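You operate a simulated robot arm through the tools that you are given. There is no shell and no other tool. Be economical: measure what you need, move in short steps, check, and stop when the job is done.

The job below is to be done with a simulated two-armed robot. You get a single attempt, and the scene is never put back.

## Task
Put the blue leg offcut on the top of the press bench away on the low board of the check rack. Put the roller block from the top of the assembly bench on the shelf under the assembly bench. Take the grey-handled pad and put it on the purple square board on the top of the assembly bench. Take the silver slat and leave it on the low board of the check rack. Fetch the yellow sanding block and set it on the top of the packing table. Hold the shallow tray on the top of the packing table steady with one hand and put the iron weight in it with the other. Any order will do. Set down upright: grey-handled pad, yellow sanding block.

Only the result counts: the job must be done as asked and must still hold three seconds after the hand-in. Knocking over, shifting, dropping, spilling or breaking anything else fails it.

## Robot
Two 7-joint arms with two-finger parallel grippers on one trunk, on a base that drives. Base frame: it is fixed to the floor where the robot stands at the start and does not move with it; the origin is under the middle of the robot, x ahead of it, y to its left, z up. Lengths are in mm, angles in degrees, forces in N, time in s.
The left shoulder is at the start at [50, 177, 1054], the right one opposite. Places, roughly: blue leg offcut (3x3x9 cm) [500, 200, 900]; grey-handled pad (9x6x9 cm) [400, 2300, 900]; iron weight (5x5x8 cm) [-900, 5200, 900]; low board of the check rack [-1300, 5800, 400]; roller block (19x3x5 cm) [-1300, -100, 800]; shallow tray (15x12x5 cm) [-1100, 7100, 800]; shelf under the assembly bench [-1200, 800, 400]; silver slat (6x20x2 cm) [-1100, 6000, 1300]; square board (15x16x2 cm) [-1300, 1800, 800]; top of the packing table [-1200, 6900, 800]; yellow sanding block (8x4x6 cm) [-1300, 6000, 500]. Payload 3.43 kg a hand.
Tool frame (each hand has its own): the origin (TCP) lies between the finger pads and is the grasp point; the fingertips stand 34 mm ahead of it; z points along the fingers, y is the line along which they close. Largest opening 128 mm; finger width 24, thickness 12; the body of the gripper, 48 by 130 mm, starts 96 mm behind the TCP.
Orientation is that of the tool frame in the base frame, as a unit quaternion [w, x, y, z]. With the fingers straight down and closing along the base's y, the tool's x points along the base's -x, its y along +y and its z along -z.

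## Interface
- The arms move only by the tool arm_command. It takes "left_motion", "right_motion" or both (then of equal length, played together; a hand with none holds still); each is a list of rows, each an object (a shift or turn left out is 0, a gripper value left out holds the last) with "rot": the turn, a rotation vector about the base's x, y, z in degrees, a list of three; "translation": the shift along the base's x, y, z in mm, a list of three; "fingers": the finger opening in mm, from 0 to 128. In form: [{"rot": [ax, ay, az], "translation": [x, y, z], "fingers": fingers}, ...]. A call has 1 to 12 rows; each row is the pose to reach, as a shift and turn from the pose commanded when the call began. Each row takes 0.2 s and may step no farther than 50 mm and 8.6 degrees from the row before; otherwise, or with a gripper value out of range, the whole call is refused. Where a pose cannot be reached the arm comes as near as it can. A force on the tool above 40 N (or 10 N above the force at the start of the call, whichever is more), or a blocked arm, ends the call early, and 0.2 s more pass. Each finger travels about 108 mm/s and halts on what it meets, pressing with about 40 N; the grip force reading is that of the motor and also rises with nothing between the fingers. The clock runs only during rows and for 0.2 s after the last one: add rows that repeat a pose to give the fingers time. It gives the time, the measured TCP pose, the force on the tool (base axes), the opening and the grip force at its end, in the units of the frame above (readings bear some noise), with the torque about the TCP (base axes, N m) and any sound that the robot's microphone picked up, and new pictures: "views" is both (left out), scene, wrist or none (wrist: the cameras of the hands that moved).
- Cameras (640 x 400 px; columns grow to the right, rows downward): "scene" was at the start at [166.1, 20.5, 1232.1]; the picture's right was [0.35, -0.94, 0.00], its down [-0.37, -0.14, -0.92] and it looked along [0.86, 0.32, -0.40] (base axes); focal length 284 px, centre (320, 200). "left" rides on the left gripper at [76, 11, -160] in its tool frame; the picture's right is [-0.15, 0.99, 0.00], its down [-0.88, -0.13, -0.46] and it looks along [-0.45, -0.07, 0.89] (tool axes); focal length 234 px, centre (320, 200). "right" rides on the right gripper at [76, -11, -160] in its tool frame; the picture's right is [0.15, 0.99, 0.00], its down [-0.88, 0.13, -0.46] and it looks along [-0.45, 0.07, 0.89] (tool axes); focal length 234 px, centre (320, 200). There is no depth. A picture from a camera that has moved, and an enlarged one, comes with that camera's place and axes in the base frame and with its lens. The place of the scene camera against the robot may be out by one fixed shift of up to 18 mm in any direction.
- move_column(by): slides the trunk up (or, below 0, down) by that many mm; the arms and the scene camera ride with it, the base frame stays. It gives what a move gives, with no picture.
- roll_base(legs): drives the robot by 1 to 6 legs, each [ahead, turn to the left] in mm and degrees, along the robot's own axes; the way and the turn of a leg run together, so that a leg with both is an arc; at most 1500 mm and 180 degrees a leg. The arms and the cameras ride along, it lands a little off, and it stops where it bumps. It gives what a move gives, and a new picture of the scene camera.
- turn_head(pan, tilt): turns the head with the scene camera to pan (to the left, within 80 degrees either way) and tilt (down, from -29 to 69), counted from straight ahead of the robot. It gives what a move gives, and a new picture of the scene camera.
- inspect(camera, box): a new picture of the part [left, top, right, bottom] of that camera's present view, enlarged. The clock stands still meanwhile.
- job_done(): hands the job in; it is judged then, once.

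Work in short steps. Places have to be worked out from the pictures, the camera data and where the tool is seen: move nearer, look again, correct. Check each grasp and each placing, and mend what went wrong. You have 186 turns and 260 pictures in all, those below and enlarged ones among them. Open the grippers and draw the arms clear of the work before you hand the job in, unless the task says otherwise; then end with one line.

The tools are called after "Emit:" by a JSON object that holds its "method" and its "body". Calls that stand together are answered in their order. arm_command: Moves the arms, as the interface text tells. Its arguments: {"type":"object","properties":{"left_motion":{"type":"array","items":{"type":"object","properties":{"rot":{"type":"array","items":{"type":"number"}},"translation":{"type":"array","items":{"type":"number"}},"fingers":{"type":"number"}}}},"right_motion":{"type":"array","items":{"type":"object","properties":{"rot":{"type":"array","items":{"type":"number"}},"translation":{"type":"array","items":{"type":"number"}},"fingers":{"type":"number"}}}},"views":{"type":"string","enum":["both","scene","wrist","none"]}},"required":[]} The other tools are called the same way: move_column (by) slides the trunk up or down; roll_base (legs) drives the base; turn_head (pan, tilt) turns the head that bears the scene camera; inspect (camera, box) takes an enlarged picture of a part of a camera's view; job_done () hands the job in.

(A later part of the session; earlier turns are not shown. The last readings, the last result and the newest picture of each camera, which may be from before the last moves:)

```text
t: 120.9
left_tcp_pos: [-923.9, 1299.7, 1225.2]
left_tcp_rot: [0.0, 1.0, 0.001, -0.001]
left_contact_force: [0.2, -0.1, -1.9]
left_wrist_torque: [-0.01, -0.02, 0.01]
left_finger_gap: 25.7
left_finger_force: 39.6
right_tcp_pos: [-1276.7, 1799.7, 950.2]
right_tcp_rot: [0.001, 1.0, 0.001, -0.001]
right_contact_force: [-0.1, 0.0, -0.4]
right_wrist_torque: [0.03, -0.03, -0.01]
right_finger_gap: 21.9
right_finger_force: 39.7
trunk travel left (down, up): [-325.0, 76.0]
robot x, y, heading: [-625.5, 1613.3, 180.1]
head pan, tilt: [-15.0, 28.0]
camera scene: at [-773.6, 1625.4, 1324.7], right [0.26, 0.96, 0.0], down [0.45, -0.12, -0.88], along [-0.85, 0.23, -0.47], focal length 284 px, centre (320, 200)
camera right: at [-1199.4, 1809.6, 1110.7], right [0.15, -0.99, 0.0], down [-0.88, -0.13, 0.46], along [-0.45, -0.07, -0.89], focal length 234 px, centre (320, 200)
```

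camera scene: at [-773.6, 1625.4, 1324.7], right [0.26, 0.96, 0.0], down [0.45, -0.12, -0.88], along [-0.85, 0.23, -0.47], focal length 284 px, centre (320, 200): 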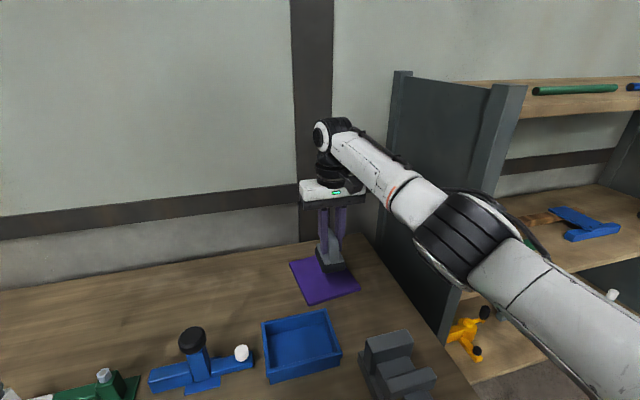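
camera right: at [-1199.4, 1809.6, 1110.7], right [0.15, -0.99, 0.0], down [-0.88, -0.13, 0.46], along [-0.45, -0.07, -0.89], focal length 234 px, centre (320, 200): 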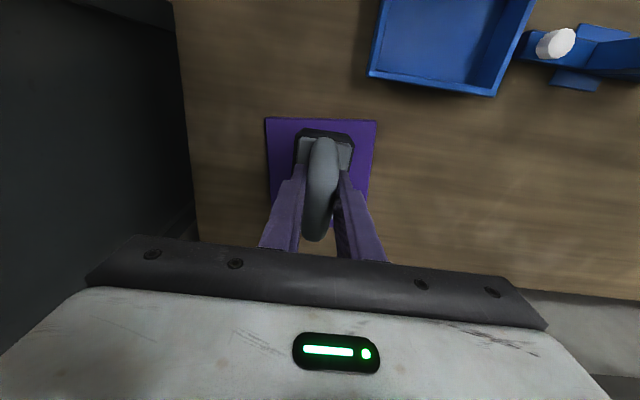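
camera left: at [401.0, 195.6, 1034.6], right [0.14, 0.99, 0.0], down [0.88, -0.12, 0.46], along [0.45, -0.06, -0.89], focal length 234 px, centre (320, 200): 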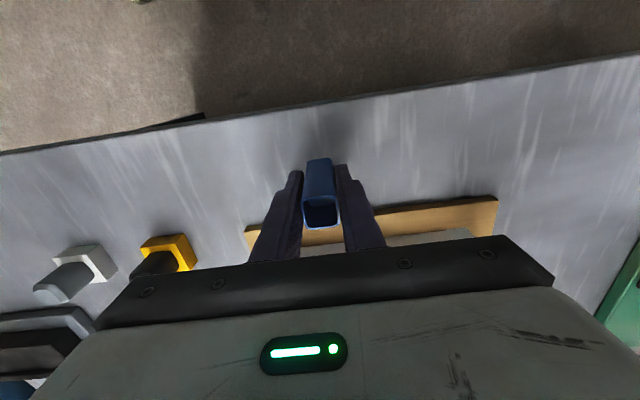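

The pad is over the board, but its near edge is about flush with the board's near edge. I want it about 25 mm deeper, so I'll creep the base 25 mm more and then lower to just above the board.

Emit:
{"method": "roll_base", "body": {"legs": [[25, 0]]}}

Emit:
{"method": "arm_command", "body": {"right_motion": [{"translation": [-5, -4, -20]}, {"translation": [-10, -6, -45]}, {"translation": [-10, -6, -45]}], "views": "wrist"}}

```text
t: 121.7
left_tcp_pos: [-949.3, 1299.2, 1225.2]
left_tcp_rot: [0.0, 1.0, 0.001, 0.0]
left_contact_force: [-0.9, -1.2, -1.2]
left_wrist_torque: [-0.01, -0.08, 0.04]
left_finger_gap: 25.6
left_finger_force: 39.7
right_tcp_pos: [-1302.9, 1797.8, 950.6]
right_tcp_rot: [0.0, 1.0, 0.001, 0.0]
right_contact_force: [-0.1, 0.1, -1.4]
right_wrist_torque: [-0.01, -0.03, -0.02]
right_finger_gap: 22.1
right_finger_force: 40.2
trunk travel left (down, up): [-325.0, 76.0]
robot x, y, heading: [-649.6, 1614.7, 179.7]
head pan, tilt: [-15.0, 28.0]
camera scene: at [-799.8, 1625.6, 1324.5], right [0.26, 0.96, 0.0], down [0.45, -0.12, -0.88], along [-0.85, 0.23, -0.47], focal length 284 px, centre (320, 200)
```

scene: 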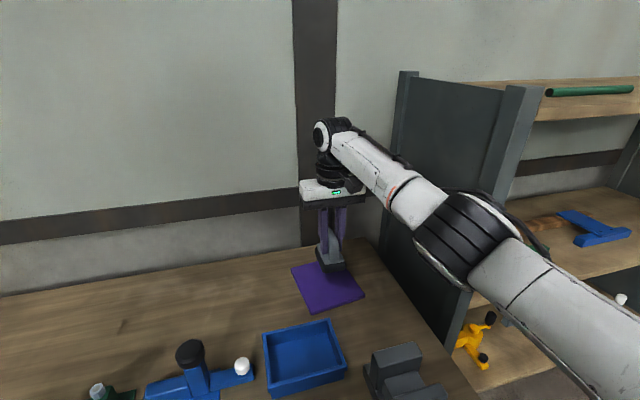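

```text
t: 122.5
left_tcp_pos: [-947.8, 1300.0, 1225.9]
left_tcp_rot: [-0.001, 1.0, 0.0, -0.001]
left_contact_force: [0.4, -0.2, -1.7]
left_wrist_torque: [0.01, 0.0, 0.0]
left_finger_gap: 25.6
left_finger_force: 40.5
right_tcp_pos: [-1307.3, 1794.0, 906.7]
right_tcp_rot: [0.0, 1.0, 0.0, -0.001]
right_contact_force: [0.4, -0.4, -1.7]
right_wrist_torque: [-0.01, -0.01, 0.01]
right_finger_gap: 21.7
right_finger_force: 40.3
right hand out of reach, approached as far as the arm can: row 2, 3
trunk travel left (down, up): [-325.0, 76.0]
robot x, y, heading: [-652.9, 1612.4, 179.8]
head pan, tilt: [-15.0, 28.0]
camera right: at [-1230.0, 1805.6, 1065.6], right [0.15, -0.99, 0.0], down [-0.88, -0.13, 0.46], along [-0.45, -0.07, -0.89], focal length 234 px, centre (320, 200)
```

right: 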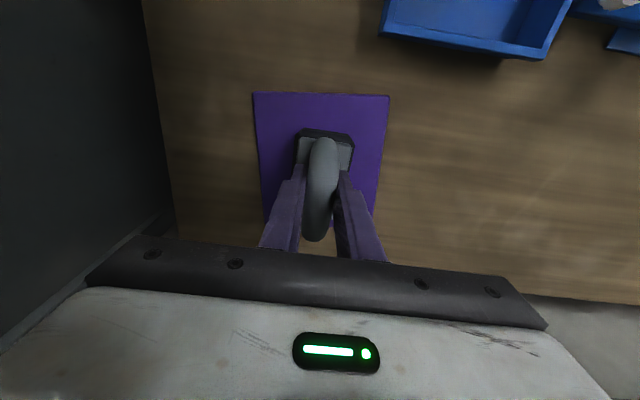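

The pad sits well inside the board. I'll lower in small steps until contact.

Emit:
{"method": "arm_command", "body": {"right_motion": [{"translation": [4, 0, -10]}, {"translation": [4, 0, -20]}, {"translation": [4, 0, -28]}, {"translation": [4, 0, -28]}], "views": "both"}}

```text
t: 123.5
left_tcp_pos: [-946.7, 1299.9, 1224.9]
left_tcp_rot: [0.001, 1.0, 0.001, -0.002]
left_contact_force: [0.2, -0.2, -1.5]
left_wrist_torque: [0.01, -0.01, 0.04]
left_finger_gap: 25.9
left_finger_force: 39.6
right_tcp_pos: [-1304.3, 1792.0, 881.8]
right_tcp_rot: [0.0, 1.0, 0.001, -0.003]
right_contact_force: [0.5, 0.1, 13.3]
right_wrist_torque: [0.22, -0.53, 0.0]
right_finger_gap: 21.8
right_finger_force: 40.1
trunk travel left (down, up): [-325.0, 76.0]
robot x, y, heading: [-654.0, 1615.9, 179.6]
head pan, tilt: [-15.0, 28.0]
camera scene: at [-797.0, 1625.1, 1325.1], right [0.26, 0.96, 0.0], down [0.45, -0.12, -0.88], along [-0.85, 0.23, -0.47], focal length 284 px, centre (320, 200)
camera right: at [-1225.3, 1804.7, 1041.1], right [0.15, -0.99, 0.0], down [-0.88, -0.13, 0.46], along [-0.46, -0.07, -0.89], focal length 234 px, centre (320, 200)
```

scene: 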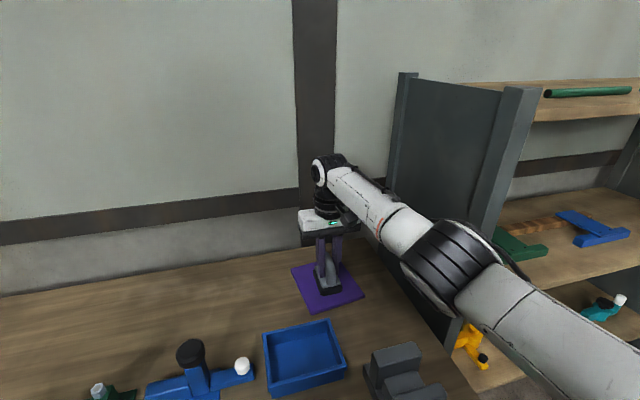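
right: 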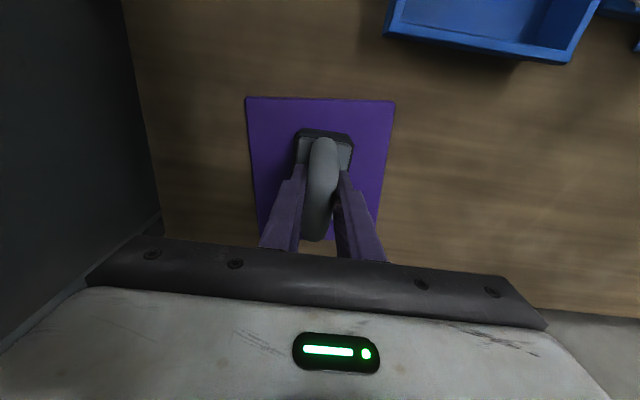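

Contact at 13 N with the pad level on the board. I'll release and rise straight up.

Emit:
{"method": "arm_command", "body": {"right_motion": [{"fingers": 35}, {"fingers": 55}, {"fingers": 55}, {"translation": [0, 0, 40]}, {"translation": [0, 0, 85]}, {"translation": [0, 0, 130]}, {"translation": [30, 0, 150]}, {"translation": [70, 0, 150]}, {"translation": [70, 0, 150]}], "views": "both"}}

```text
t: 125.5
left_tcp_pos: [-948.7, 1300.4, 1223.8]
left_tcp_rot: [0.0, 1.0, 0.001, -0.001]
left_contact_force: [0.1, 0.5, -1.3]
left_wrist_torque: [0.02, 0.0, -0.03]
left_finger_gap: 25.6
left_finger_force: 40.0
right_tcp_pos: [-1234.3, 1793.4, 1026.1]
right_tcp_rot: [0.0, 1.0, 0.0, 0.0]
right_contact_force: [0.9, -0.5, 0.1]
right_wrist_torque: [0.01, 0.02, 0.01]
right_finger_gap: 55.0
right_finger_force: 0.2
trunk travel left (down, up): [-325.0, 76.0]
robot x, y, heading: [-649.9, 1613.7, 179.8]
head pan, tilt: [-15.0, 28.0]
camera scene: at [-798.6, 1625.5, 1324.6], right [0.26, 0.96, 0.0], down [0.45, -0.12, -0.88], along [-0.85, 0.23, -0.47], focal length 284 px, centre (320, 200)
camera right: at [-1156.7, 1804.8, 1186.7], right [0.15, -0.99, 0.0], down [-0.88, -0.13, 0.46], along [-0.45, -0.07, -0.89], focal length 234 px, centre (320, 200)
```

scene: 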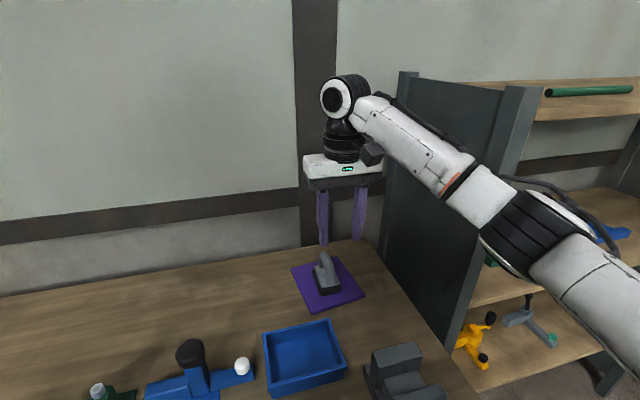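
right: 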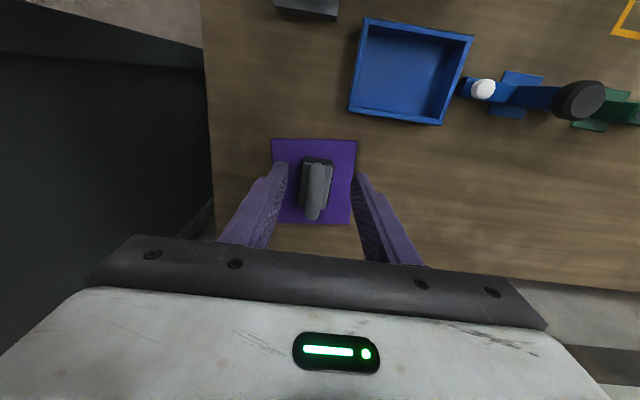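

The pad is upright on the board. I'll retract the hand, back into the aisle, turn along +y and drive toward the check rack.

Emit:
{"method": "arm_command", "body": {"right_motion": [{"translation": [45, 0, 15]}, {"translation": [90, 0, 30]}, {"translation": [135, 0, 45]}, {"translation": [180, 0, 60]}, {"translation": [225, 0, 75]}, {"translation": [270, 0, 90]}, {"translation": [300, 0, 100]}, {"translation": [300, 0, 100]}], "views": "none"}}

Emit:
{"method": "roll_base", "body": {"legs": [[-380, 0], [0, -90], [1200, 0]]}}

Emit:
{"method": "turn_head", "body": {"pan": 0, "tilt": 15}}

```text
t: 127.3
left_tcp_pos: [-948.2, 1300.4, 1225.2]
left_tcp_rot: [0.001, 1.0, 0.0, -0.001]
left_contact_force: [0.6, 0.7, -0.2]
left_wrist_torque: [0.0, 0.02, 0.05]
left_finger_gap: 25.7
left_finger_force: 40.1
right_tcp_pos: [-933.4, 1793.4, 1127.9]
right_tcp_rot: [0.0, 1.0, 0.0, -0.001]
right_contact_force: [0.8, 0.3, -0.4]
right_wrist_torque: [0.0, 0.03, 0.0]
right_finger_gap: 55.1
right_finger_force: 0.0
trunk travel left (down, up): [-325.0, 76.0]
robot x, y, heading: [-648.5, 1613.6, 179.9]
head pan, tilt: [-15.0, 28.0]
```

```text
t: 139.2
left_tcp_pos: [-569.1, 3093.3, 1225.1]
left_tcp_rot: [0.001, -0.706, 0.708, 0.0]
left_contact_force: [-0.5, 0.4, -1.3]
left_wrist_torque: [-0.01, 0.02, -0.03]
left_finger_gap: 25.9
left_finger_force: 40.1
right_tcp_pos: [-76.9, 3076.1, 1127.9]
right_tcp_rot: [0.0, -0.706, 0.708, 0.0]
right_contact_force: [0.0, -0.1, 0.2]
right_wrist_torque: [-0.05, -0.01, -0.01]
right_finger_gap: 55.0
right_finger_force: 0.0
trunk travel left (down, up): [-325.0, 76.0]
robot x, y, heading: [-255.3, 2796.2, 89.4]
head pan, tilt: [-15.0, 28.0]
camera scene: at [-222.4, 2939.9, 1324.6], right [0.96, -0.27, 0.0], down [-0.13, -0.45, -0.88], along [0.24, 0.85, -0.47], focal length 284 px, centre (320, 200)
```

scene: 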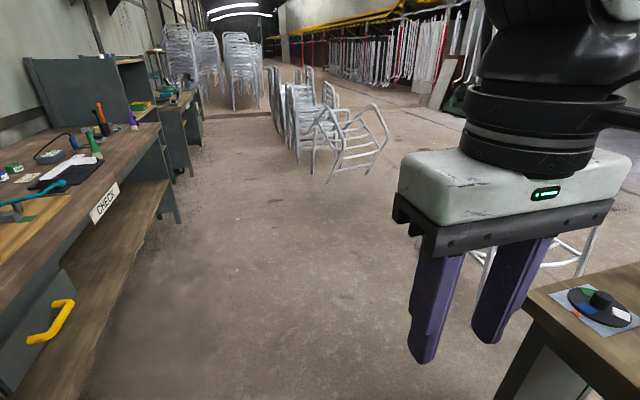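

```text
t: 139.9
left_tcp_pos: [-568.7, 3093.5, 1224.7]
left_tcp_rot: [0.001, -0.707, 0.707, 0.001]
left_contact_force: [0.5, 0.1, -0.5]
left_wrist_torque: [-0.01, -0.05, 0.0]
left_finger_gap: 25.6
left_finger_force: 39.5
right_tcp_pos: [-75.7, 3076.3, 1127.6]
right_tcp_rot: [0.001, -0.706, 0.708, 0.001]
right_contact_force: [-0.9, 0.2, -0.3]
right_wrist_torque: [-0.05, -0.03, 0.01]
right_finger_gap: 54.9
right_finger_force: 0.1
trunk travel left (down, up): [-325.0, 76.0]
robot x, y, heading: [-260.7, 2790.5, 89.5]
head pan, tilt: [0.0, 15.0]
camera scene: at [-245.9, 2945.2, 1345.6], right [1.0, -0.01, 0.0], down [0.0, -0.26, -0.97], along [0.01, 0.97, -0.26], focal length 284 px, centre (320, 200)
```

scene: 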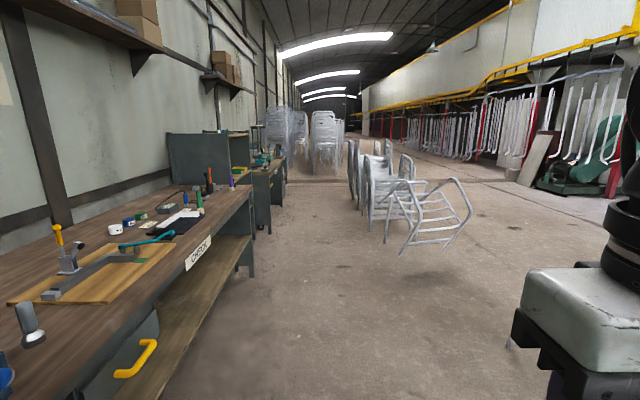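

The aisle ahead is clear and the check bench ends near y≈5260. I'll drive to y≈5030 and turn to face the bench to find the iron weight.

Emit:
{"method": "roll_base", "body": {"legs": [[1120, 0], [1120, 0], [0, 90]]}}

Emit:
{"method": "turn_head", "body": {"pan": -20, "tilt": 25}}

```text
t: 154.8
left_tcp_pos: [-544.7, 4728.6, 1224.2]
left_tcp_rot: [0.0, 1.0, -0.006, -0.001]
left_contact_force: [0.4, 0.3, -0.9]
left_wrist_torque: [0.02, 0.05, 0.01]
left_finger_gap: 25.7
left_finger_force: 39.8
right_tcp_pos: [-523.6, 5221.9, 1127.7]
right_tcp_rot: [0.0, 1.0, -0.006, -0.001]
right_contact_force: [0.9, 0.7, -0.6]
right_wrist_torque: [-0.03, -0.03, 0.03]
right_finger_gap: 54.9
right_finger_force: 0.1
trunk travel left (down, up): [-325.0, 76.0]
robot x, y, heading: [-239.8, 5040.9, 178.9]
head pan, tilt: [0.0, 15.0]
camera scene: at [-396.6, 5028.7, 1345.7], right [0.02, 1.0, 0.0], down [0.26, 0.0, -0.97], along [-0.97, 0.02, -0.26], focal length 284 px, centre (320, 200)
```

scene: 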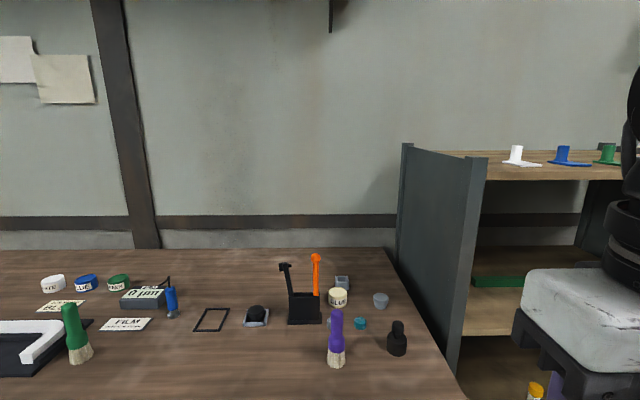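

```text
t: 155.7
left_tcp_pos: [-545.6, 4726.6, 1226.1]
left_tcp_rot: [0.001, 1.0, -0.004, -0.001]
left_contact_force: [-0.2, 1.0, -0.7]
left_wrist_torque: [0.01, -0.03, 0.01]
left_finger_gap: 25.7
left_finger_force: 40.4
right_tcp_pos: [-524.9, 5221.2, 1128.2]
right_tcp_rot: [-0.001, 1.0, -0.005, -0.002]
right_contact_force: [-0.2, 0.2, -0.7]
right_wrist_torque: [0.0, 0.0, -0.02]
right_finger_gap: 55.1
right_finger_force: 0.1
trunk travel left (down, up): [-325.0, 76.0]
robot x, y, heading: [-240.5, 5042.1, 179.0]
head pan, tilt: [-20.0, 25.0]
camera scene: at [-389.2, 5060.1, 1329.5], right [0.36, 0.93, 0.0], down [0.39, -0.15, -0.91], along [-0.85, 0.32, -0.42], focal length 284 px, centre (320, 200)
```

scene: 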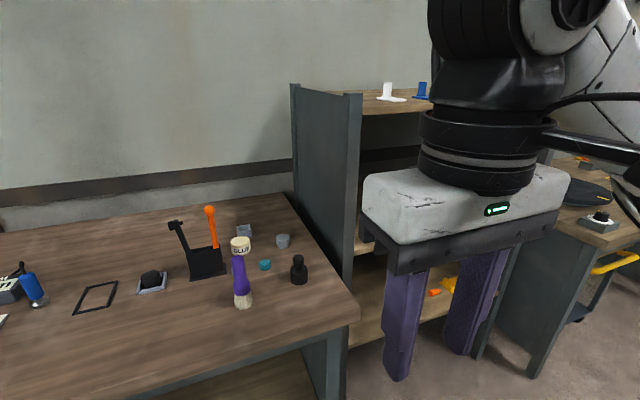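

The iron weight is the black knobbed piece near (299,270), at about [-925,5208]. I'll drive forward a bit, hover the right hand over it and look.

Emit:
{"method": "inspect", "body": {"camera": "scene", "box": [220, 215, 340, 315]}}

Emit:
{"method": "roll_base", "body": {"legs": [[130, 1]]}}

Emit:
{"method": "arm_command", "body": {"right_motion": [{"translation": [-45, 0, -10]}, {"translation": [-90, 0, -20]}, {"translation": [-135, 0, -30]}, {"translation": [-180, 0, -40]}, {"translation": [-225, -5, -50]}, {"translation": [-265, -10, -60], "fingers": 90}, {"translation": [-265, -10, -60]}], "views": "both"}}

```text
4.00 times, centred on (280, 265) of scene
camera zoom: at [-389.2, 5060.1, 1329.5], right [0.36, 0.93, 0.0], down [0.39, -0.15, -0.91], along [-0.85, 0.32, -0.42], focal length 1135 px, centre (480, -60)
```

zoom: 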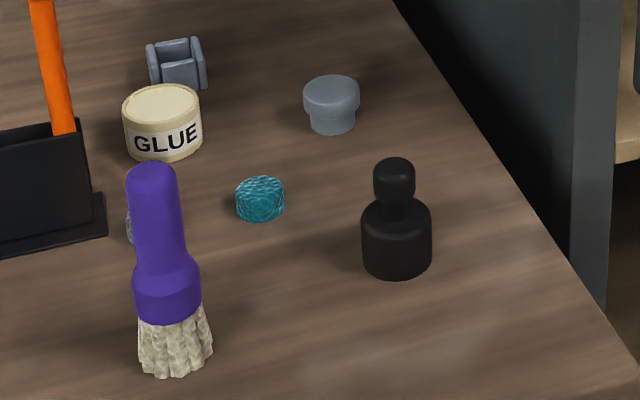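

```text
t: 156.9
left_tcp_pos: [-669.5, 4723.4, 1224.2]
left_tcp_rot: [-0.001, 1.0, 0.004, 0.0]
left_contact_force: [-0.4, 0.2, -1.5]
left_wrist_torque: [0.03, 0.0, 0.0]
left_finger_gap: 26.1
left_finger_force: 40.2
right_tcp_pos: [-658.1, 5217.4, 1128.8]
right_tcp_rot: [-0.001, 1.0, 0.004, -0.001]
right_contact_force: [0.0, 1.0, -0.1]
right_wrist_torque: [0.01, -0.07, -0.03]
right_finger_gap: 55.4
right_finger_force: 0.0
trunk travel left (down, up): [-325.0, 76.0]
robot x, y, heading: [-374.5, 5037.2, -179.9]
head pan, tilt: [-20.0, 25.0]
camera scene: at [-520.0, 5058.2, 1329.3], right [0.34, 0.94, 0.0], down [0.4, -0.14, -0.91], along [-0.85, 0.31, -0.42], focal length 284 px, centre (320, 200)
```

scene: 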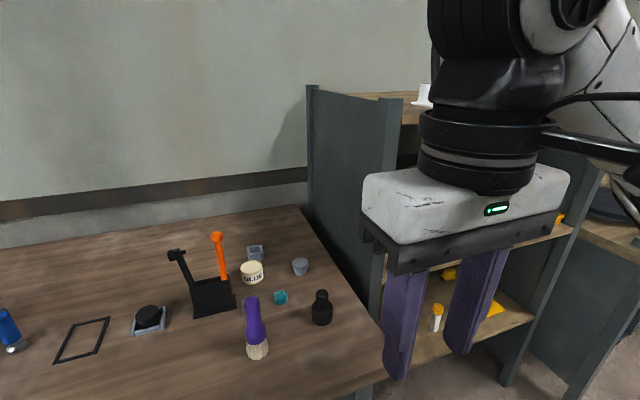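

```text
t: 158.5
left_tcp_pos: [-668.8, 4723.0, 1224.8]
left_tcp_rot: [0.001, 1.0, 0.004, -0.001]
left_contact_force: [-1.0, -0.5, -0.9]
left_wrist_torque: [0.0, 0.0, 0.01]
left_finger_gap: 25.8
left_finger_force: 40.2
right_tcp_pos: [-921.3, 5206.9, 1068.8]
right_tcp_rot: [0.001, 1.0, 0.003, -0.001]
right_contact_force: [0.7, -0.9, 0.1]
right_wrist_torque: [0.01, 0.01, 0.01]
right_finger_gap: 90.1
right_finger_force: 0.1
trunk travel left (down, up): [-325.0, 76.0]
robot x, y, heading: [-371.3, 5038.3, -179.9]
head pan, tilt: [-20.0, 25.0]
camera scene: at [-518.7, 5058.5, 1329.5], right [0.34, 0.94, 0.0], down [0.4, -0.14, -0.91], along [-0.85, 0.31, -0.42], focal length 284 px, centre (320, 200)
camera right: at [-843.9, 5219.2, 1228.5], right [0.15, -0.99, 0.0], down [-0.88, -0.14, 0.46], along [-0.45, -0.07, -0.89], focal length 234 px, centre (320, 200)
```

scene: 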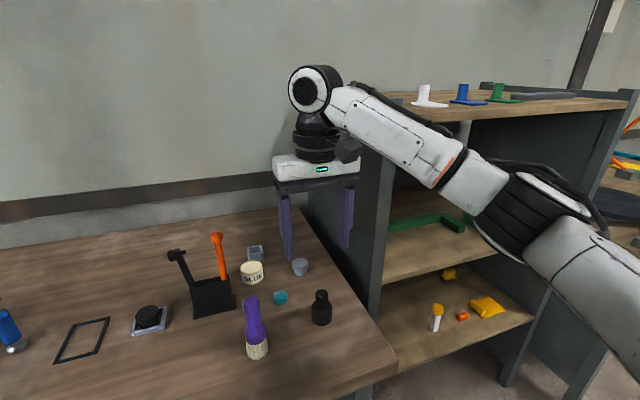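
right: 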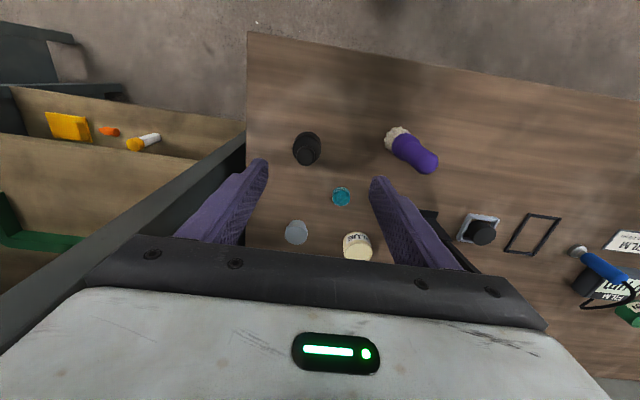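

I'll zoom the wrist camera on the weight to locate its knob and body.

Emit:
{"method": "inspect", "body": {"camera": "right", "box": [250, 100, 378, 180]}}

```text
5.00 times, centred on (314, 140) of right
camera zoom: at [-843.9, 5219.2, 1228.5], right [0.15, -0.99, 0.0], down [-0.88, -0.14, 0.46], along [-0.45, -0.07, -0.89], focal length 1171 px, centre (350, 500)
```

zoom: 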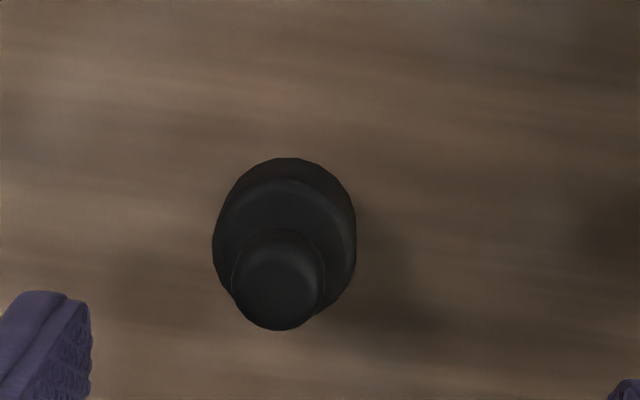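

The weight stands at about [-946,5226]. I'll align over it and come down to z≈945, then recheck.

Emit:
{"method": "arm_command", "body": {"right_motion": [{"translation": [-25, 19, -10], "fingers": 84}, {"translation": [-25, 19, -55]}, {"translation": [-25, 19, -100]}, {"translation": [-25, 19, -124]}, {"translation": [-25, 19, -124]}], "views": "both"}}

```text
t: 159.7
left_tcp_pos: [-668.1, 4723.4, 1224.2]
left_tcp_rot: [0.001, 1.0, 0.004, -0.001]
left_contact_force: [1.0, -0.5, -1.0]
left_wrist_torque: [0.02, -0.01, -0.03]
left_finger_gap: 25.7
left_finger_force: 39.9
right_tcp_pos: [-947.6, 5225.3, 944.4]
right_tcp_rot: [0.001, 1.0, 0.003, -0.001]
right_contact_force: [-0.1, 0.2, 0.1]
right_wrist_torque: [0.02, 0.02, 0.02]
right_finger_gap: 84.0
right_finger_force: 0.1
trunk travel left (down, up): [-325.0, 76.0]
robot x, y, heading: [-373.9, 5038.8, -179.9]
head pan, tilt: [-20.0, 25.0]
camera scene: at [-519.0, 5058.2, 1329.5], right [0.34, 0.94, 0.0], down [0.4, -0.14, -0.91], along [-0.85, 0.31, -0.42], focal length 284 px, centre (320, 200)
camera right: at [-869.2, 5237.9, 1103.6], right [0.15, -0.99, 0.0], down [-0.88, -0.14, 0.46], along [-0.45, -0.07, -0.89], focal length 234 px, centre (320, 200)
```

scene: 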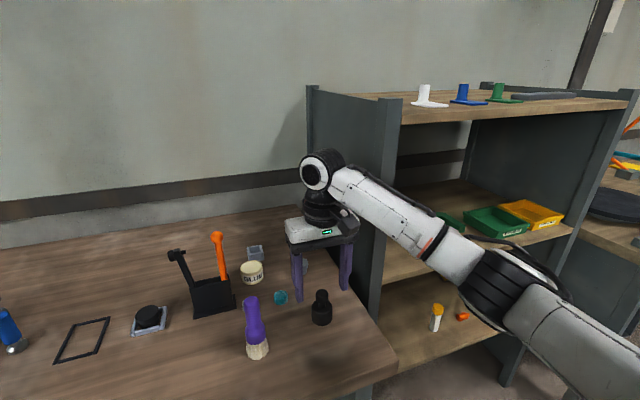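
right: 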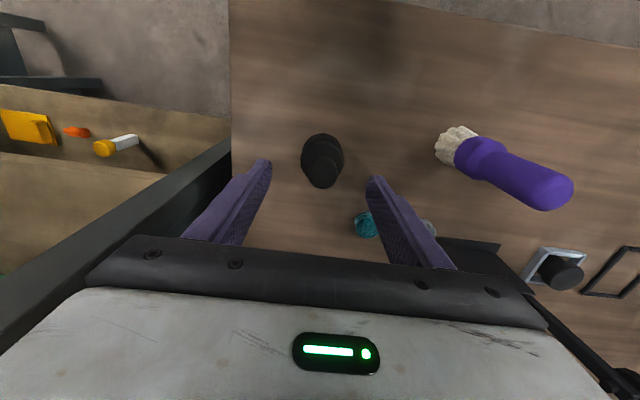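

The knob top triangulates to [-951,5223,876], so the bench is at about z=796. I'll descend to grip the body at z≈843.

Emit:
{"method": "arm_command", "body": {"right_motion": [{"translation": [-4, -2, -40]}, {"translation": [-4, -2, -80]}, {"translation": [-4, -2, -101]}, {"translation": [-4, -2, -101], "fingers": 60}, {"translation": [-4, -2, -101], "fingers": 35}, {"translation": [-4, -2, -101], "fingers": 35}, {"translation": [-4, -2, -101], "fingers": 35}], "views": "wrist"}}

```text
t: 160.3
left_tcp_pos: [-668.8, 4724.1, 1224.9]
left_tcp_rot: [0.001, 1.0, 0.004, 0.0]
left_contact_force: [-1.5, -0.2, -0.6]
left_wrist_torque: [-0.01, -0.11, 0.0]
left_finger_gap: 25.9
left_finger_force: 39.5
right_tcp_pos: [-951.2, 5224.6, 883.3]
right_tcp_rot: [0.0, 1.0, 0.002, -0.003]
right_contact_force: [11.9, -0.8, 12.2]
right_wrist_torque: [0.55, -0.56, -0.53]
right_finger_gap: 83.2
right_finger_force: 0.1
trunk travel left (down, up): [-325.0, 76.0]
robot x, y, heading: [-368.1, 5041.5, -179.8]
head pan, tilt: [-20.0, 25.0]
stopped in row 2 (right hand): the force on the tool passed its limit (the readings are from after the stop); the commanded pose is now the measured one
camera right: at [-872.6, 5236.6, 1043.7], right [0.15, -0.99, 0.0], down [-0.88, -0.14, 0.46], along [-0.45, -0.07, -0.89], focal length 234 px, centre (320, 200)
```

right: 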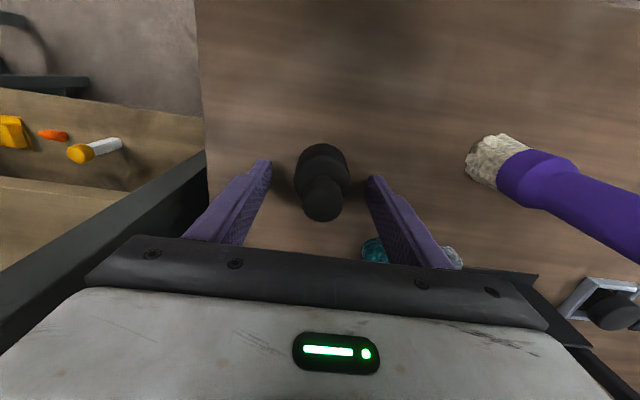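

The descent stopped on a force at z=883. I'll look at the scene before doing anything else.

Emit:
{"method": "inspect", "body": {"camera": "scene", "box": [200, 120, 440, 370]}}

Emit:
{"method": "inspect", "body": {"camera": "right", "box": [160, 110, 480, 310]}}

```text
1.60 times, centred on (320, 245) of scene
camera zoom: at [-518.7, 5058.2, 1329.6], right [0.34, 0.94, 0.0], down [0.4, -0.14, -0.91], along [-0.85, 0.31, -0.42], focal length 454 px, centre (320, 128)
```

zoom: 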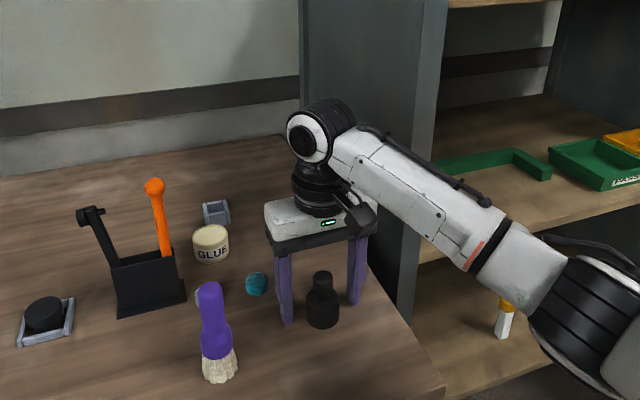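

```text
2.00 times, centred on (320, 210) of right
camera zoom: at [-872.6, 5236.6, 1043.7], right [0.15, -0.99, 0.0], down [-0.88, -0.14, 0.46], along [-0.45, -0.07, -0.89], focal length 468 px, centre (320, 180)
```

zoom: 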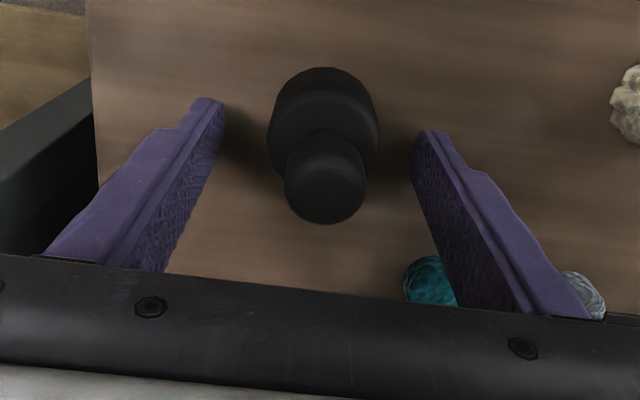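

The fingers touch nothing; the forearm is most likely bearing on the rack's front post. I'll rise, retract and shift the base about 170 mm toward -y so the elbow clears the rack.

Emit:
{"method": "arm_command", "body": {"right_motion": [{"translation": [0, 0, 40]}, {"translation": [0, 0, 85]}, {"translation": [0, 0, 130]}, {"translation": [30, 0, 165]}, {"translation": [70, 0, 185]}, {"translation": [115, 0, 185]}, {"translation": [160, 0, 185]}, {"translation": [205, 0, 185]}, {"translation": [240, 0, 185]}, {"translation": [240, 0, 185]}], "views": "none"}}

Emit:
{"method": "roll_base", "body": {"legs": [[-80, 0], [0, 90], [190, 0], [0, -90], [110, 0]]}}

```text
t: 162.5
left_tcp_pos: [-668.9, 4724.4, 1224.9]
left_tcp_rot: [0.001, 1.0, 0.003, 0.0]
left_contact_force: [0.2, -0.6, -0.1]
left_wrist_torque: [0.02, 0.02, 0.0]
left_finger_gap: 25.8
left_finger_force: 39.4
right_tcp_pos: [-709.7, 5225.1, 1067.6]
right_tcp_rot: [0.001, 1.0, 0.003, -0.003]
right_contact_force: [-0.2, 0.1, -0.9]
right_wrist_torque: [0.04, -0.01, 0.01]
right_finger_gap: 84.0
right_finger_force: 0.0
trunk travel left (down, up): [-325.0, 76.0]
robot x, y, heading: [-372.7, 5037.7, -179.7]
head pan, tilt: [-20.0, 25.0]
```

```text
t: 173.2
left_tcp_pos: [-691.4, 4531.3, 1223.6]
left_tcp_rot: [0.001, 1.0, 0.008, 0.0]
left_contact_force: [-0.4, 0.4, -1.2]
left_wrist_torque: [0.03, -0.04, 0.01]
left_finger_gap: 25.8
left_finger_force: 39.8
right_tcp_pos: [-740.6, 5031.9, 1067.8]
right_tcp_rot: [0.0, 1.0, 0.009, -0.005]
right_contact_force: [-0.1, -0.4, 0.1]
right_wrist_torque: [0.04, 0.0, 0.02]
right_finger_gap: 83.9
right_finger_force: 0.0
trunk travel left (down, up): [-325.0, 76.0]
robot x, y, heading: [-397.0, 4851.8, -179.3]
head pan, tilt: [-20.0, 25.0]
camera scene: at [-547.0, 4866.7, 1329.3], right [0.33, 0.94, 0.0], down [0.4, -0.14, -0.91], along [-0.85, 0.3, -0.42], focal length 284 px, centre (320, 200)
```

scene: 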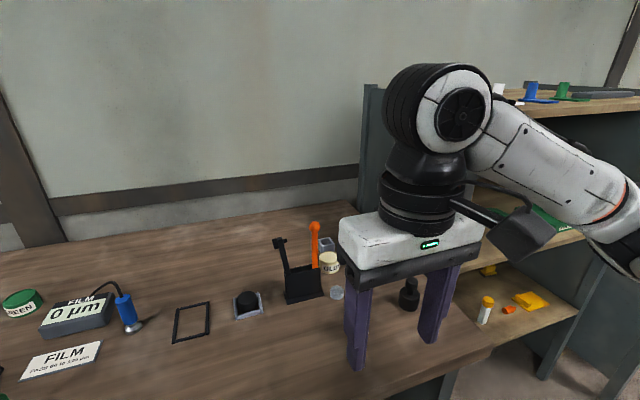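

The weight is still standing. I'll bring the hand back over it from this side.

Emit:
{"method": "arm_command", "body": {"right_motion": [{"translation": [-35, 32, 0]}, {"translation": [-70, 64, 0]}, {"translation": [-105, 96, -5]}, {"translation": [-140, 128, -15]}, {"translation": [-175, 160, -35]}, {"translation": [-210, 191, -55]}, {"translation": [-210, 191, -100]}, {"translation": [-210, 191, -118]}, {"translation": [-210, 191, -118]}], "views": "both"}}

```text
refused: row 5 steps farther than a row can; nothing moved
```

Row 5 was too long a step, so I'm resending with shorter rows.

Emit:
{"method": "arm_command", "body": {"right_motion": [{"translation": [-32, 30, 0]}, {"translation": [-64, 60, 0]}, {"translation": [-96, 90, 0]}, {"translation": [-128, 118, 0]}, {"translation": [-160, 146, 0]}, {"translation": [-190, 172, -10]}, {"translation": [-210, 191, -30]}, {"translation": [-210, 191, -75]}, {"translation": [-210, 191, -118]}, {"translation": [-210, 191, -118]}], "views": "both"}}

```text
t: 175.4
left_tcp_pos: [-691.2, 4530.1, 1224.1]
left_tcp_rot: [0.0, 1.0, 0.008, -0.001]
left_contact_force: [-0.3, 0.5, -0.5]
left_wrist_torque: [0.0, -0.01, -0.02]
left_finger_gap: 25.5
left_finger_force: 40.6
right_tcp_pos: [-950.0, 5222.7, 949.9]
right_tcp_rot: [0.0, 1.0, 0.009, -0.004]
right_contact_force: [-0.1, -0.5, -0.3]
right_wrist_torque: [0.0, -0.02, -0.01]
right_finger_gap: 84.0
right_finger_force: 0.1
trunk travel left (down, up): [-325.0, 76.0]
robot x, y, heading: [-398.6, 4847.4, -179.2]
head pan, tilt: [-20.0, 25.0]
camera scene: at [-545.8, 4866.6, 1329.5], right [0.33, 0.94, 0.0], down [0.4, -0.14, -0.91], along [-0.86, 0.3, -0.42], focal length 284 px, centre (320, 200)
camera right: at [-870.7, 5235.8, 1108.5], right [0.16, -0.99, 0.0], down [-0.87, -0.14, 0.46], along [-0.46, -0.08, -0.89], focal length 234 px, centre (320, 200)
```

scene: 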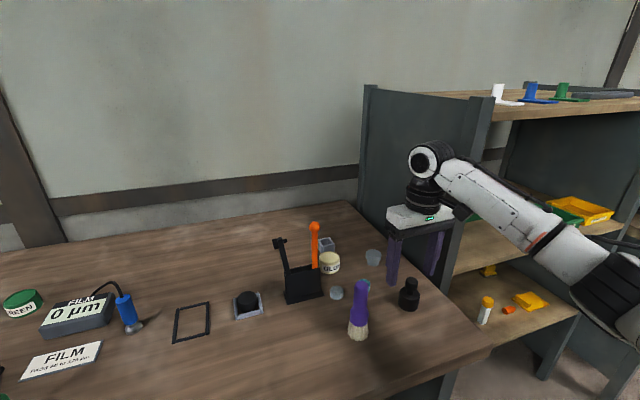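
right: 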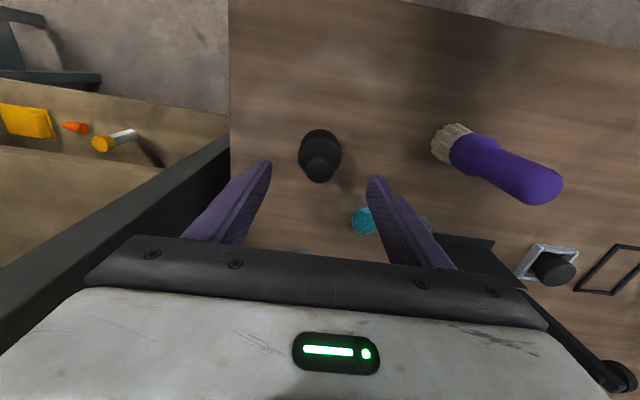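

The forearm still passes close to the rack post. I'll pitch the hand 35° so the wrist stays on the robot side, well clear, and check the view.

Emit:
{"method": "arm_command", "body": {"right_motion": [{"rot": [0, 7, 0]}, {"rot": [0, 14, 0]}, {"rot": [0, 21, 0]}, {"rot": [0, 28, 0]}, {"rot": [0, 35, 0], "translation": [0, 0, -10]}, {"rot": [0, 35, 0], "translation": [0, 0, -25]}, {"rot": [0, 35, 0], "translation": [0, 0, -25]}], "views": "both"}}

```text
t: 177.0
left_tcp_pos: [-691.4, 4530.1, 1223.9]
left_tcp_rot: [0.001, 1.0, 0.009, 0.0]
left_contact_force: [0.6, -0.1, -0.4]
left_wrist_torque: [0.0, -0.03, -0.01]
left_finger_gap: 25.5
left_finger_force: 40.1
right_tcp_pos: [-950.2, 5222.5, 924.2]
right_tcp_rot: [-0.002, 0.952, 0.008, -0.304]
right_contact_force: [0.4, 0.0, 0.0]
right_wrist_torque: [0.01, -0.01, -0.01]
right_finger_gap: 84.0
right_finger_force: 0.1
trunk travel left (down, up): [-325.0, 76.0]
robot x, y, heading: [-399.0, 4848.7, -179.3]
head pan, tilt: [-20.0, 25.0]
camera scene: at [-545.9, 4866.7, 1329.5], right [0.33, 0.94, 0.0], down [0.4, -0.14, -0.91], along [-0.86, 0.3, -0.42], focal length 284 px, centre (320, 200)
camera right: at [-793.6, 5235.8, 1011.3], right [0.13, -0.99, -0.09], down [-0.45, -0.14, 0.88], along [-0.88, -0.08, -0.46], focal length 234 px, centre (320, 200)
```

scene: 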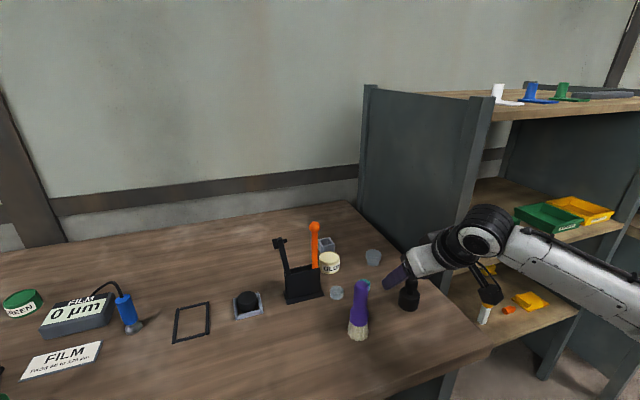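
right: 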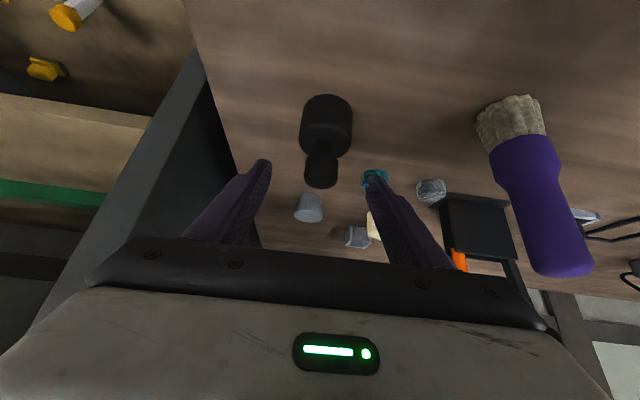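

Reconciling all the views, the bench is at z≈847, so the earlier stop was the fingertips touching the bench. The weight is at about [-933,5224]. I'll move to the grasp at z≈886 with this pitch and close.

Emit:
{"method": "arm_command", "body": {"right_motion": [{"translation": [12, 1, 0]}, {"translation": [24, 1, -10]}, {"translation": [24, 1, -25]}, {"translation": [24, 1, -37]}, {"translation": [24, 1, -37], "fingers": 60}, {"translation": [24, 1, -37], "fingers": 35}, {"translation": [24, 1, -37], "fingers": 35}, {"translation": [24, 1, -37], "fingers": 35}], "views": "both"}}

```text
t: 178.8
left_tcp_pos: [-691.9, 4531.1, 1224.6]
left_tcp_rot: [0.001, 1.0, 0.009, -0.001]
left_contact_force: [0.8, 0.4, -0.6]
left_wrist_torque: [0.01, -0.02, -0.01]
left_finger_gap: 25.7
left_finger_force: 40.1
right_tcp_pos: [-925.0, 5224.0, 888.9]
right_tcp_rot: [-0.002, 0.952, 0.008, -0.305]
right_contact_force: [-0.7, 1.2, 0.5]
right_wrist_torque: [-0.05, 0.01, -0.02]
right_finger_gap: 42.0
right_finger_force: 39.7
trunk travel left (down, up): [-325.0, 76.0]
robot x, y, heading: [-400.0, 4846.7, -179.2]
head pan, tilt: [-20.0, 25.0]
camera scene: at [-546.0, 4866.9, 1329.4], right [0.33, 0.94, 0.0], down [0.4, -0.14, -0.91], along [-0.86, 0.3, -0.42], focal length 284 px, centre (320, 200)
camera right: at [-769.4, 5236.7, 974.6], right [0.13, -0.99, -0.09], down [-0.45, -0.14, 0.88], along [-0.88, -0.08, -0.46], focal length 234 px, centre (320, 200)
```

scene: 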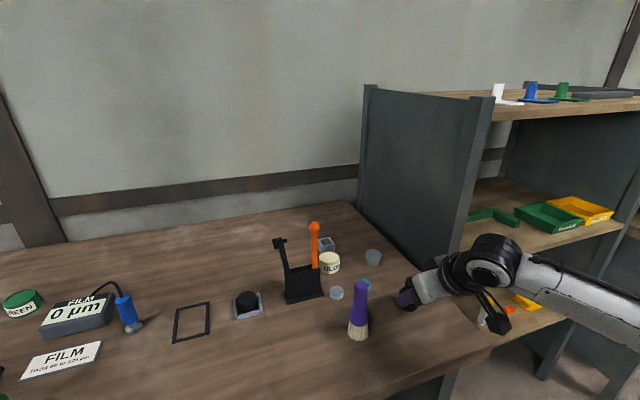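
right: 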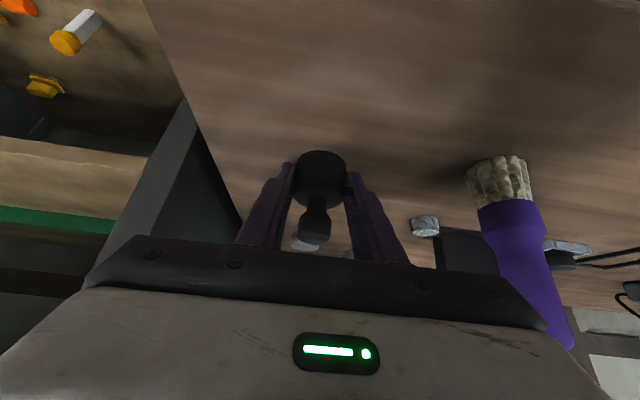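

Gripped at 42 mm, which matches the body's true width. I'll lift and check for slip.

Emit:
{"method": "arm_command", "body": {"right_motion": [{"translation": [0, 0, 15]}, {"translation": [0, 0, 50]}, {"translation": [0, 0, 95]}, {"translation": [0, 0, 140]}, {"translation": [0, 0, 140]}], "views": "both"}}

```text
t: 180.0
left_tcp_pos: [-692.6, 4530.1, 1224.9]
left_tcp_rot: [0.001, 1.0, 0.009, 0.0]
left_contact_force: [-0.5, 0.9, -0.7]
left_wrist_torque: [-0.01, -0.01, -0.02]
left_finger_gap: 25.8
left_finger_force: 40.1
right_tcp_pos: [-925.5, 5223.0, 1028.6]
right_tcp_rot: [-0.002, 0.953, 0.007, -0.304]
right_contact_force: [0.3, -1.0, -3.4]
right_wrist_torque: [0.04, -0.04, 0.0]
right_finger_gap: 41.8
right_finger_force: 40.2
trunk travel left (down, up): [-325.0, 76.0]
robot x, y, heading: [-400.4, 4847.5, -179.3]
head pan, tilt: [-20.0, 25.0]
camera scene: at [-546.3, 4867.2, 1329.4], right [0.33, 0.94, 0.0], down [0.4, -0.14, -0.91], along [-0.85, 0.3, -0.42], focal length 284 px, centre (320, 200)
camera right: at [-770.4, 5237.1, 1114.9], right [0.13, -0.99, -0.09], down [-0.45, -0.14, 0.88], along [-0.88, -0.08, -0.47], focal length 234 px, centre (320, 200)
```

scene: 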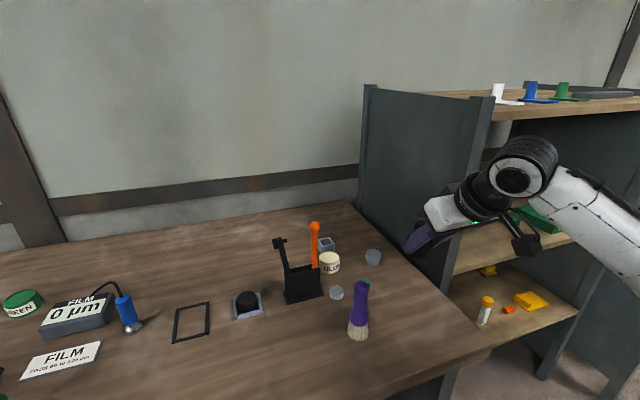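
right: 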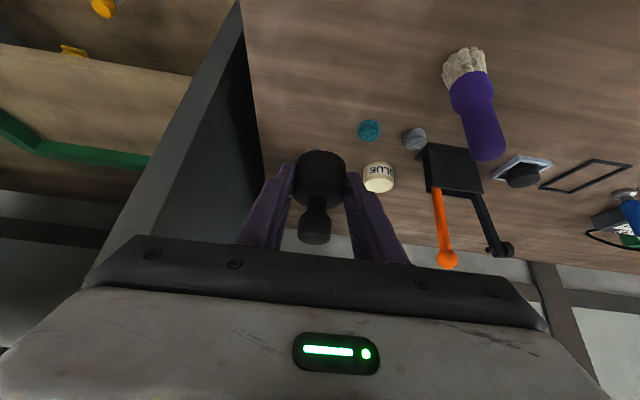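

The weight is secure at about 3.4 N. I'll retract and drive to face the check rack near y≈5850.

Emit:
{"method": "arm_command", "body": {"right_motion": [{"translation": [45, 0, 10]}, {"translation": [90, -10, 20]}, {"translation": [135, -25, 30]}, {"translation": [180, -40, 40]}, {"translation": [220, -60, 50]}, {"translation": [220, -60, 50]}], "views": "none"}}

Emit:
{"method": "roll_base", "body": {"legs": [[-180, 0], [0, -90], [1000, 0], [0, 90]]}}

Emit:
{"method": "turn_head", "body": {"pan": 0, "tilt": 30}}

```text
t: 181.4
left_tcp_pos: [-692.3, 4531.7, 1224.9]
left_tcp_rot: [0.001, 1.0, 0.009, 0.0]
left_contact_force: [0.3, 0.4, 0.3]
left_wrist_torque: [-0.05, -0.03, -0.08]
left_finger_gap: 26.1
left_finger_force: 40.1
right_tcp_pos: [-735.8, 5184.2, 1105.0]
right_tcp_rot: [-0.001, 0.953, 0.008, -0.303]
right_contact_force: [-0.5, 0.0, -2.5]
right_wrist_torque: [0.02, -0.08, 0.01]
right_finger_gap: 42.0
right_finger_force: 39.4
right hand out of reach, approached as far as the arm can: row 4, 5, 6
trunk travel left (down, up): [-325.0, 76.0]
robot x, y, heading: [-398.6, 4851.1, -179.4]
head pan, tilt: [-20.0, 25.0]
```

```text
t: 195.4
left_tcp_pos: [-511.3, 5539.3, 1225.2]
left_tcp_rot: [0.002, 1.0, 0.002, 0.0]
left_contact_force: [-0.5, 0.1, -1.6]
left_wrist_torque: [0.02, -0.02, -0.03]
left_finger_gap: 25.7
left_finger_force: 40.1
right_tcp_pos: [-545.6, 6193.7, 1105.0]
right_tcp_rot: [-0.005, 0.953, 0.001, -0.304]
right_contact_force: [-0.7, -0.1, -4.0]
right_wrist_torque: [-0.01, -0.07, 0.0]
right_finger_gap: 42.0
right_finger_force: 39.9
trunk travel left (down, up): [-325.0, 76.0]
robot x, y, heading: [-212.6, 5853.2, 179.7]
head pan, tilt: [-20.0, 25.0]
camera scene: at [-360.5, 5873.9, 1329.4], right [0.34, 0.94, 0.0], down [0.4, -0.15, -0.91], along [-0.85, 0.31, -0.42], focal length 284 px, centre (320, 200)
```

scene: 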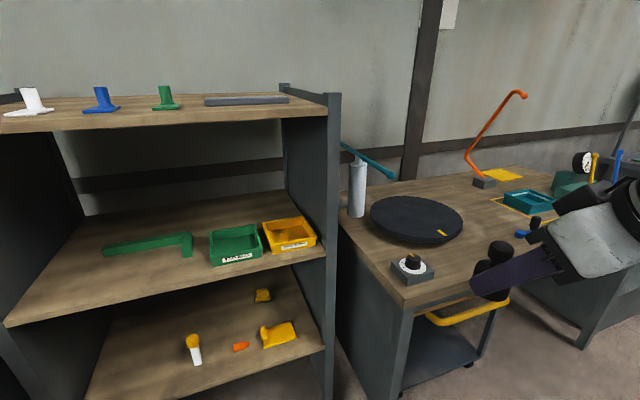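

```text
t: 196.3
left_tcp_pos: [-511.8, 5539.7, 1223.8]
left_tcp_rot: [0.0, 1.0, 0.003, 0.0]
left_contact_force: [0.0, 0.0, -1.1]
left_wrist_torque: [-0.02, 0.01, -0.02]
left_finger_gap: 25.6
left_finger_force: 39.8
right_tcp_pos: [-545.3, 6193.8, 1105.4]
right_tcp_rot: [-0.003, 0.953, 0.001, -0.304]
right_contact_force: [-0.4, 1.2, -3.8]
right_wrist_torque: [0.0, -0.07, -0.01]
right_finger_gap: 42.2
right_finger_force: 40.0
trunk travel left (down, up): [-325.0, 76.0]
robot x, y, heading: [-215.3, 5851.8, 179.8]
head pan, tilt: [0.0, 30.0]
camera scene: at [-364.4, 5842.6, 1321.5], right [0.0, 1.0, 0.0], down [0.5, 0.0, -0.87], along [-0.87, 0.0, -0.5], focal length 284 px, centre (320, 200)
```

scene: 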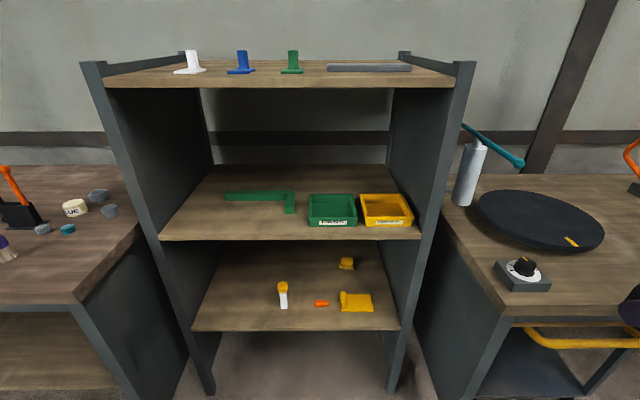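

The check rack is in front of me, with boards at roughly z 1228, 826 and 428 and its front at x≈-1000. I'll zoom in on the low board's items and the top.

Emit:
{"method": "inspect", "body": {"camera": "scene", "box": [190, 235, 420, 345]}}

Emit:
{"method": "inspect", "body": {"camera": "scene", "box": [270, 30, 490, 140]}}

```text
2.78 times, centred on (305, 290) of scene
camera zoom: at [-364.4, 5842.6, 1321.5], right [0.0, 1.0, 0.0], down [0.5, 0.0, -0.87], along [-0.87, 0.0, -0.5], focal length 790 px, centre (362, -50)
```

zoom: 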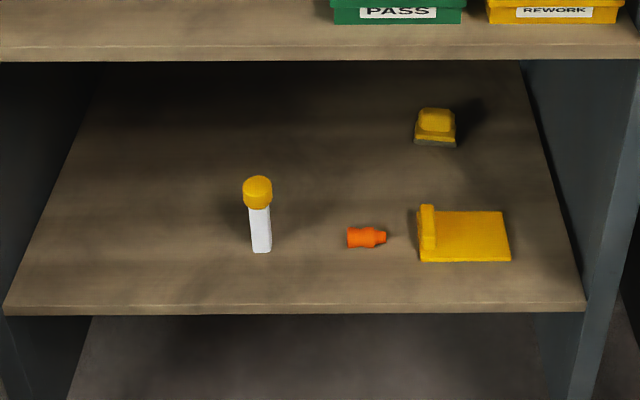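

```text
2.91 times, centred on (380, 85) of scene
camera zoom: at [-364.4, 5842.6, 1321.5], right [0.0, 1.0, 0.0], down [0.5, 0.0, -0.87], along [-0.87, 0.0, -0.5], focal length 826 px, centre (146, 534)
```

zoom: 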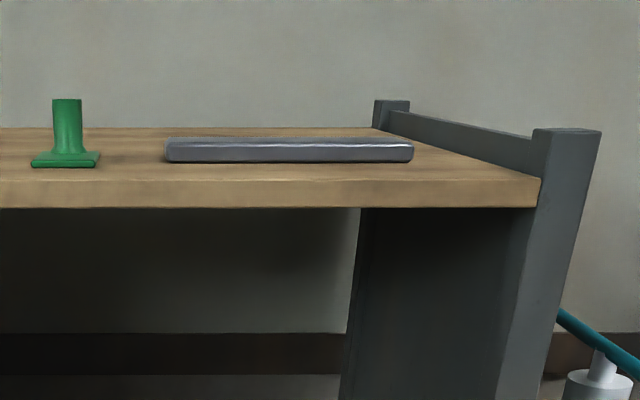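

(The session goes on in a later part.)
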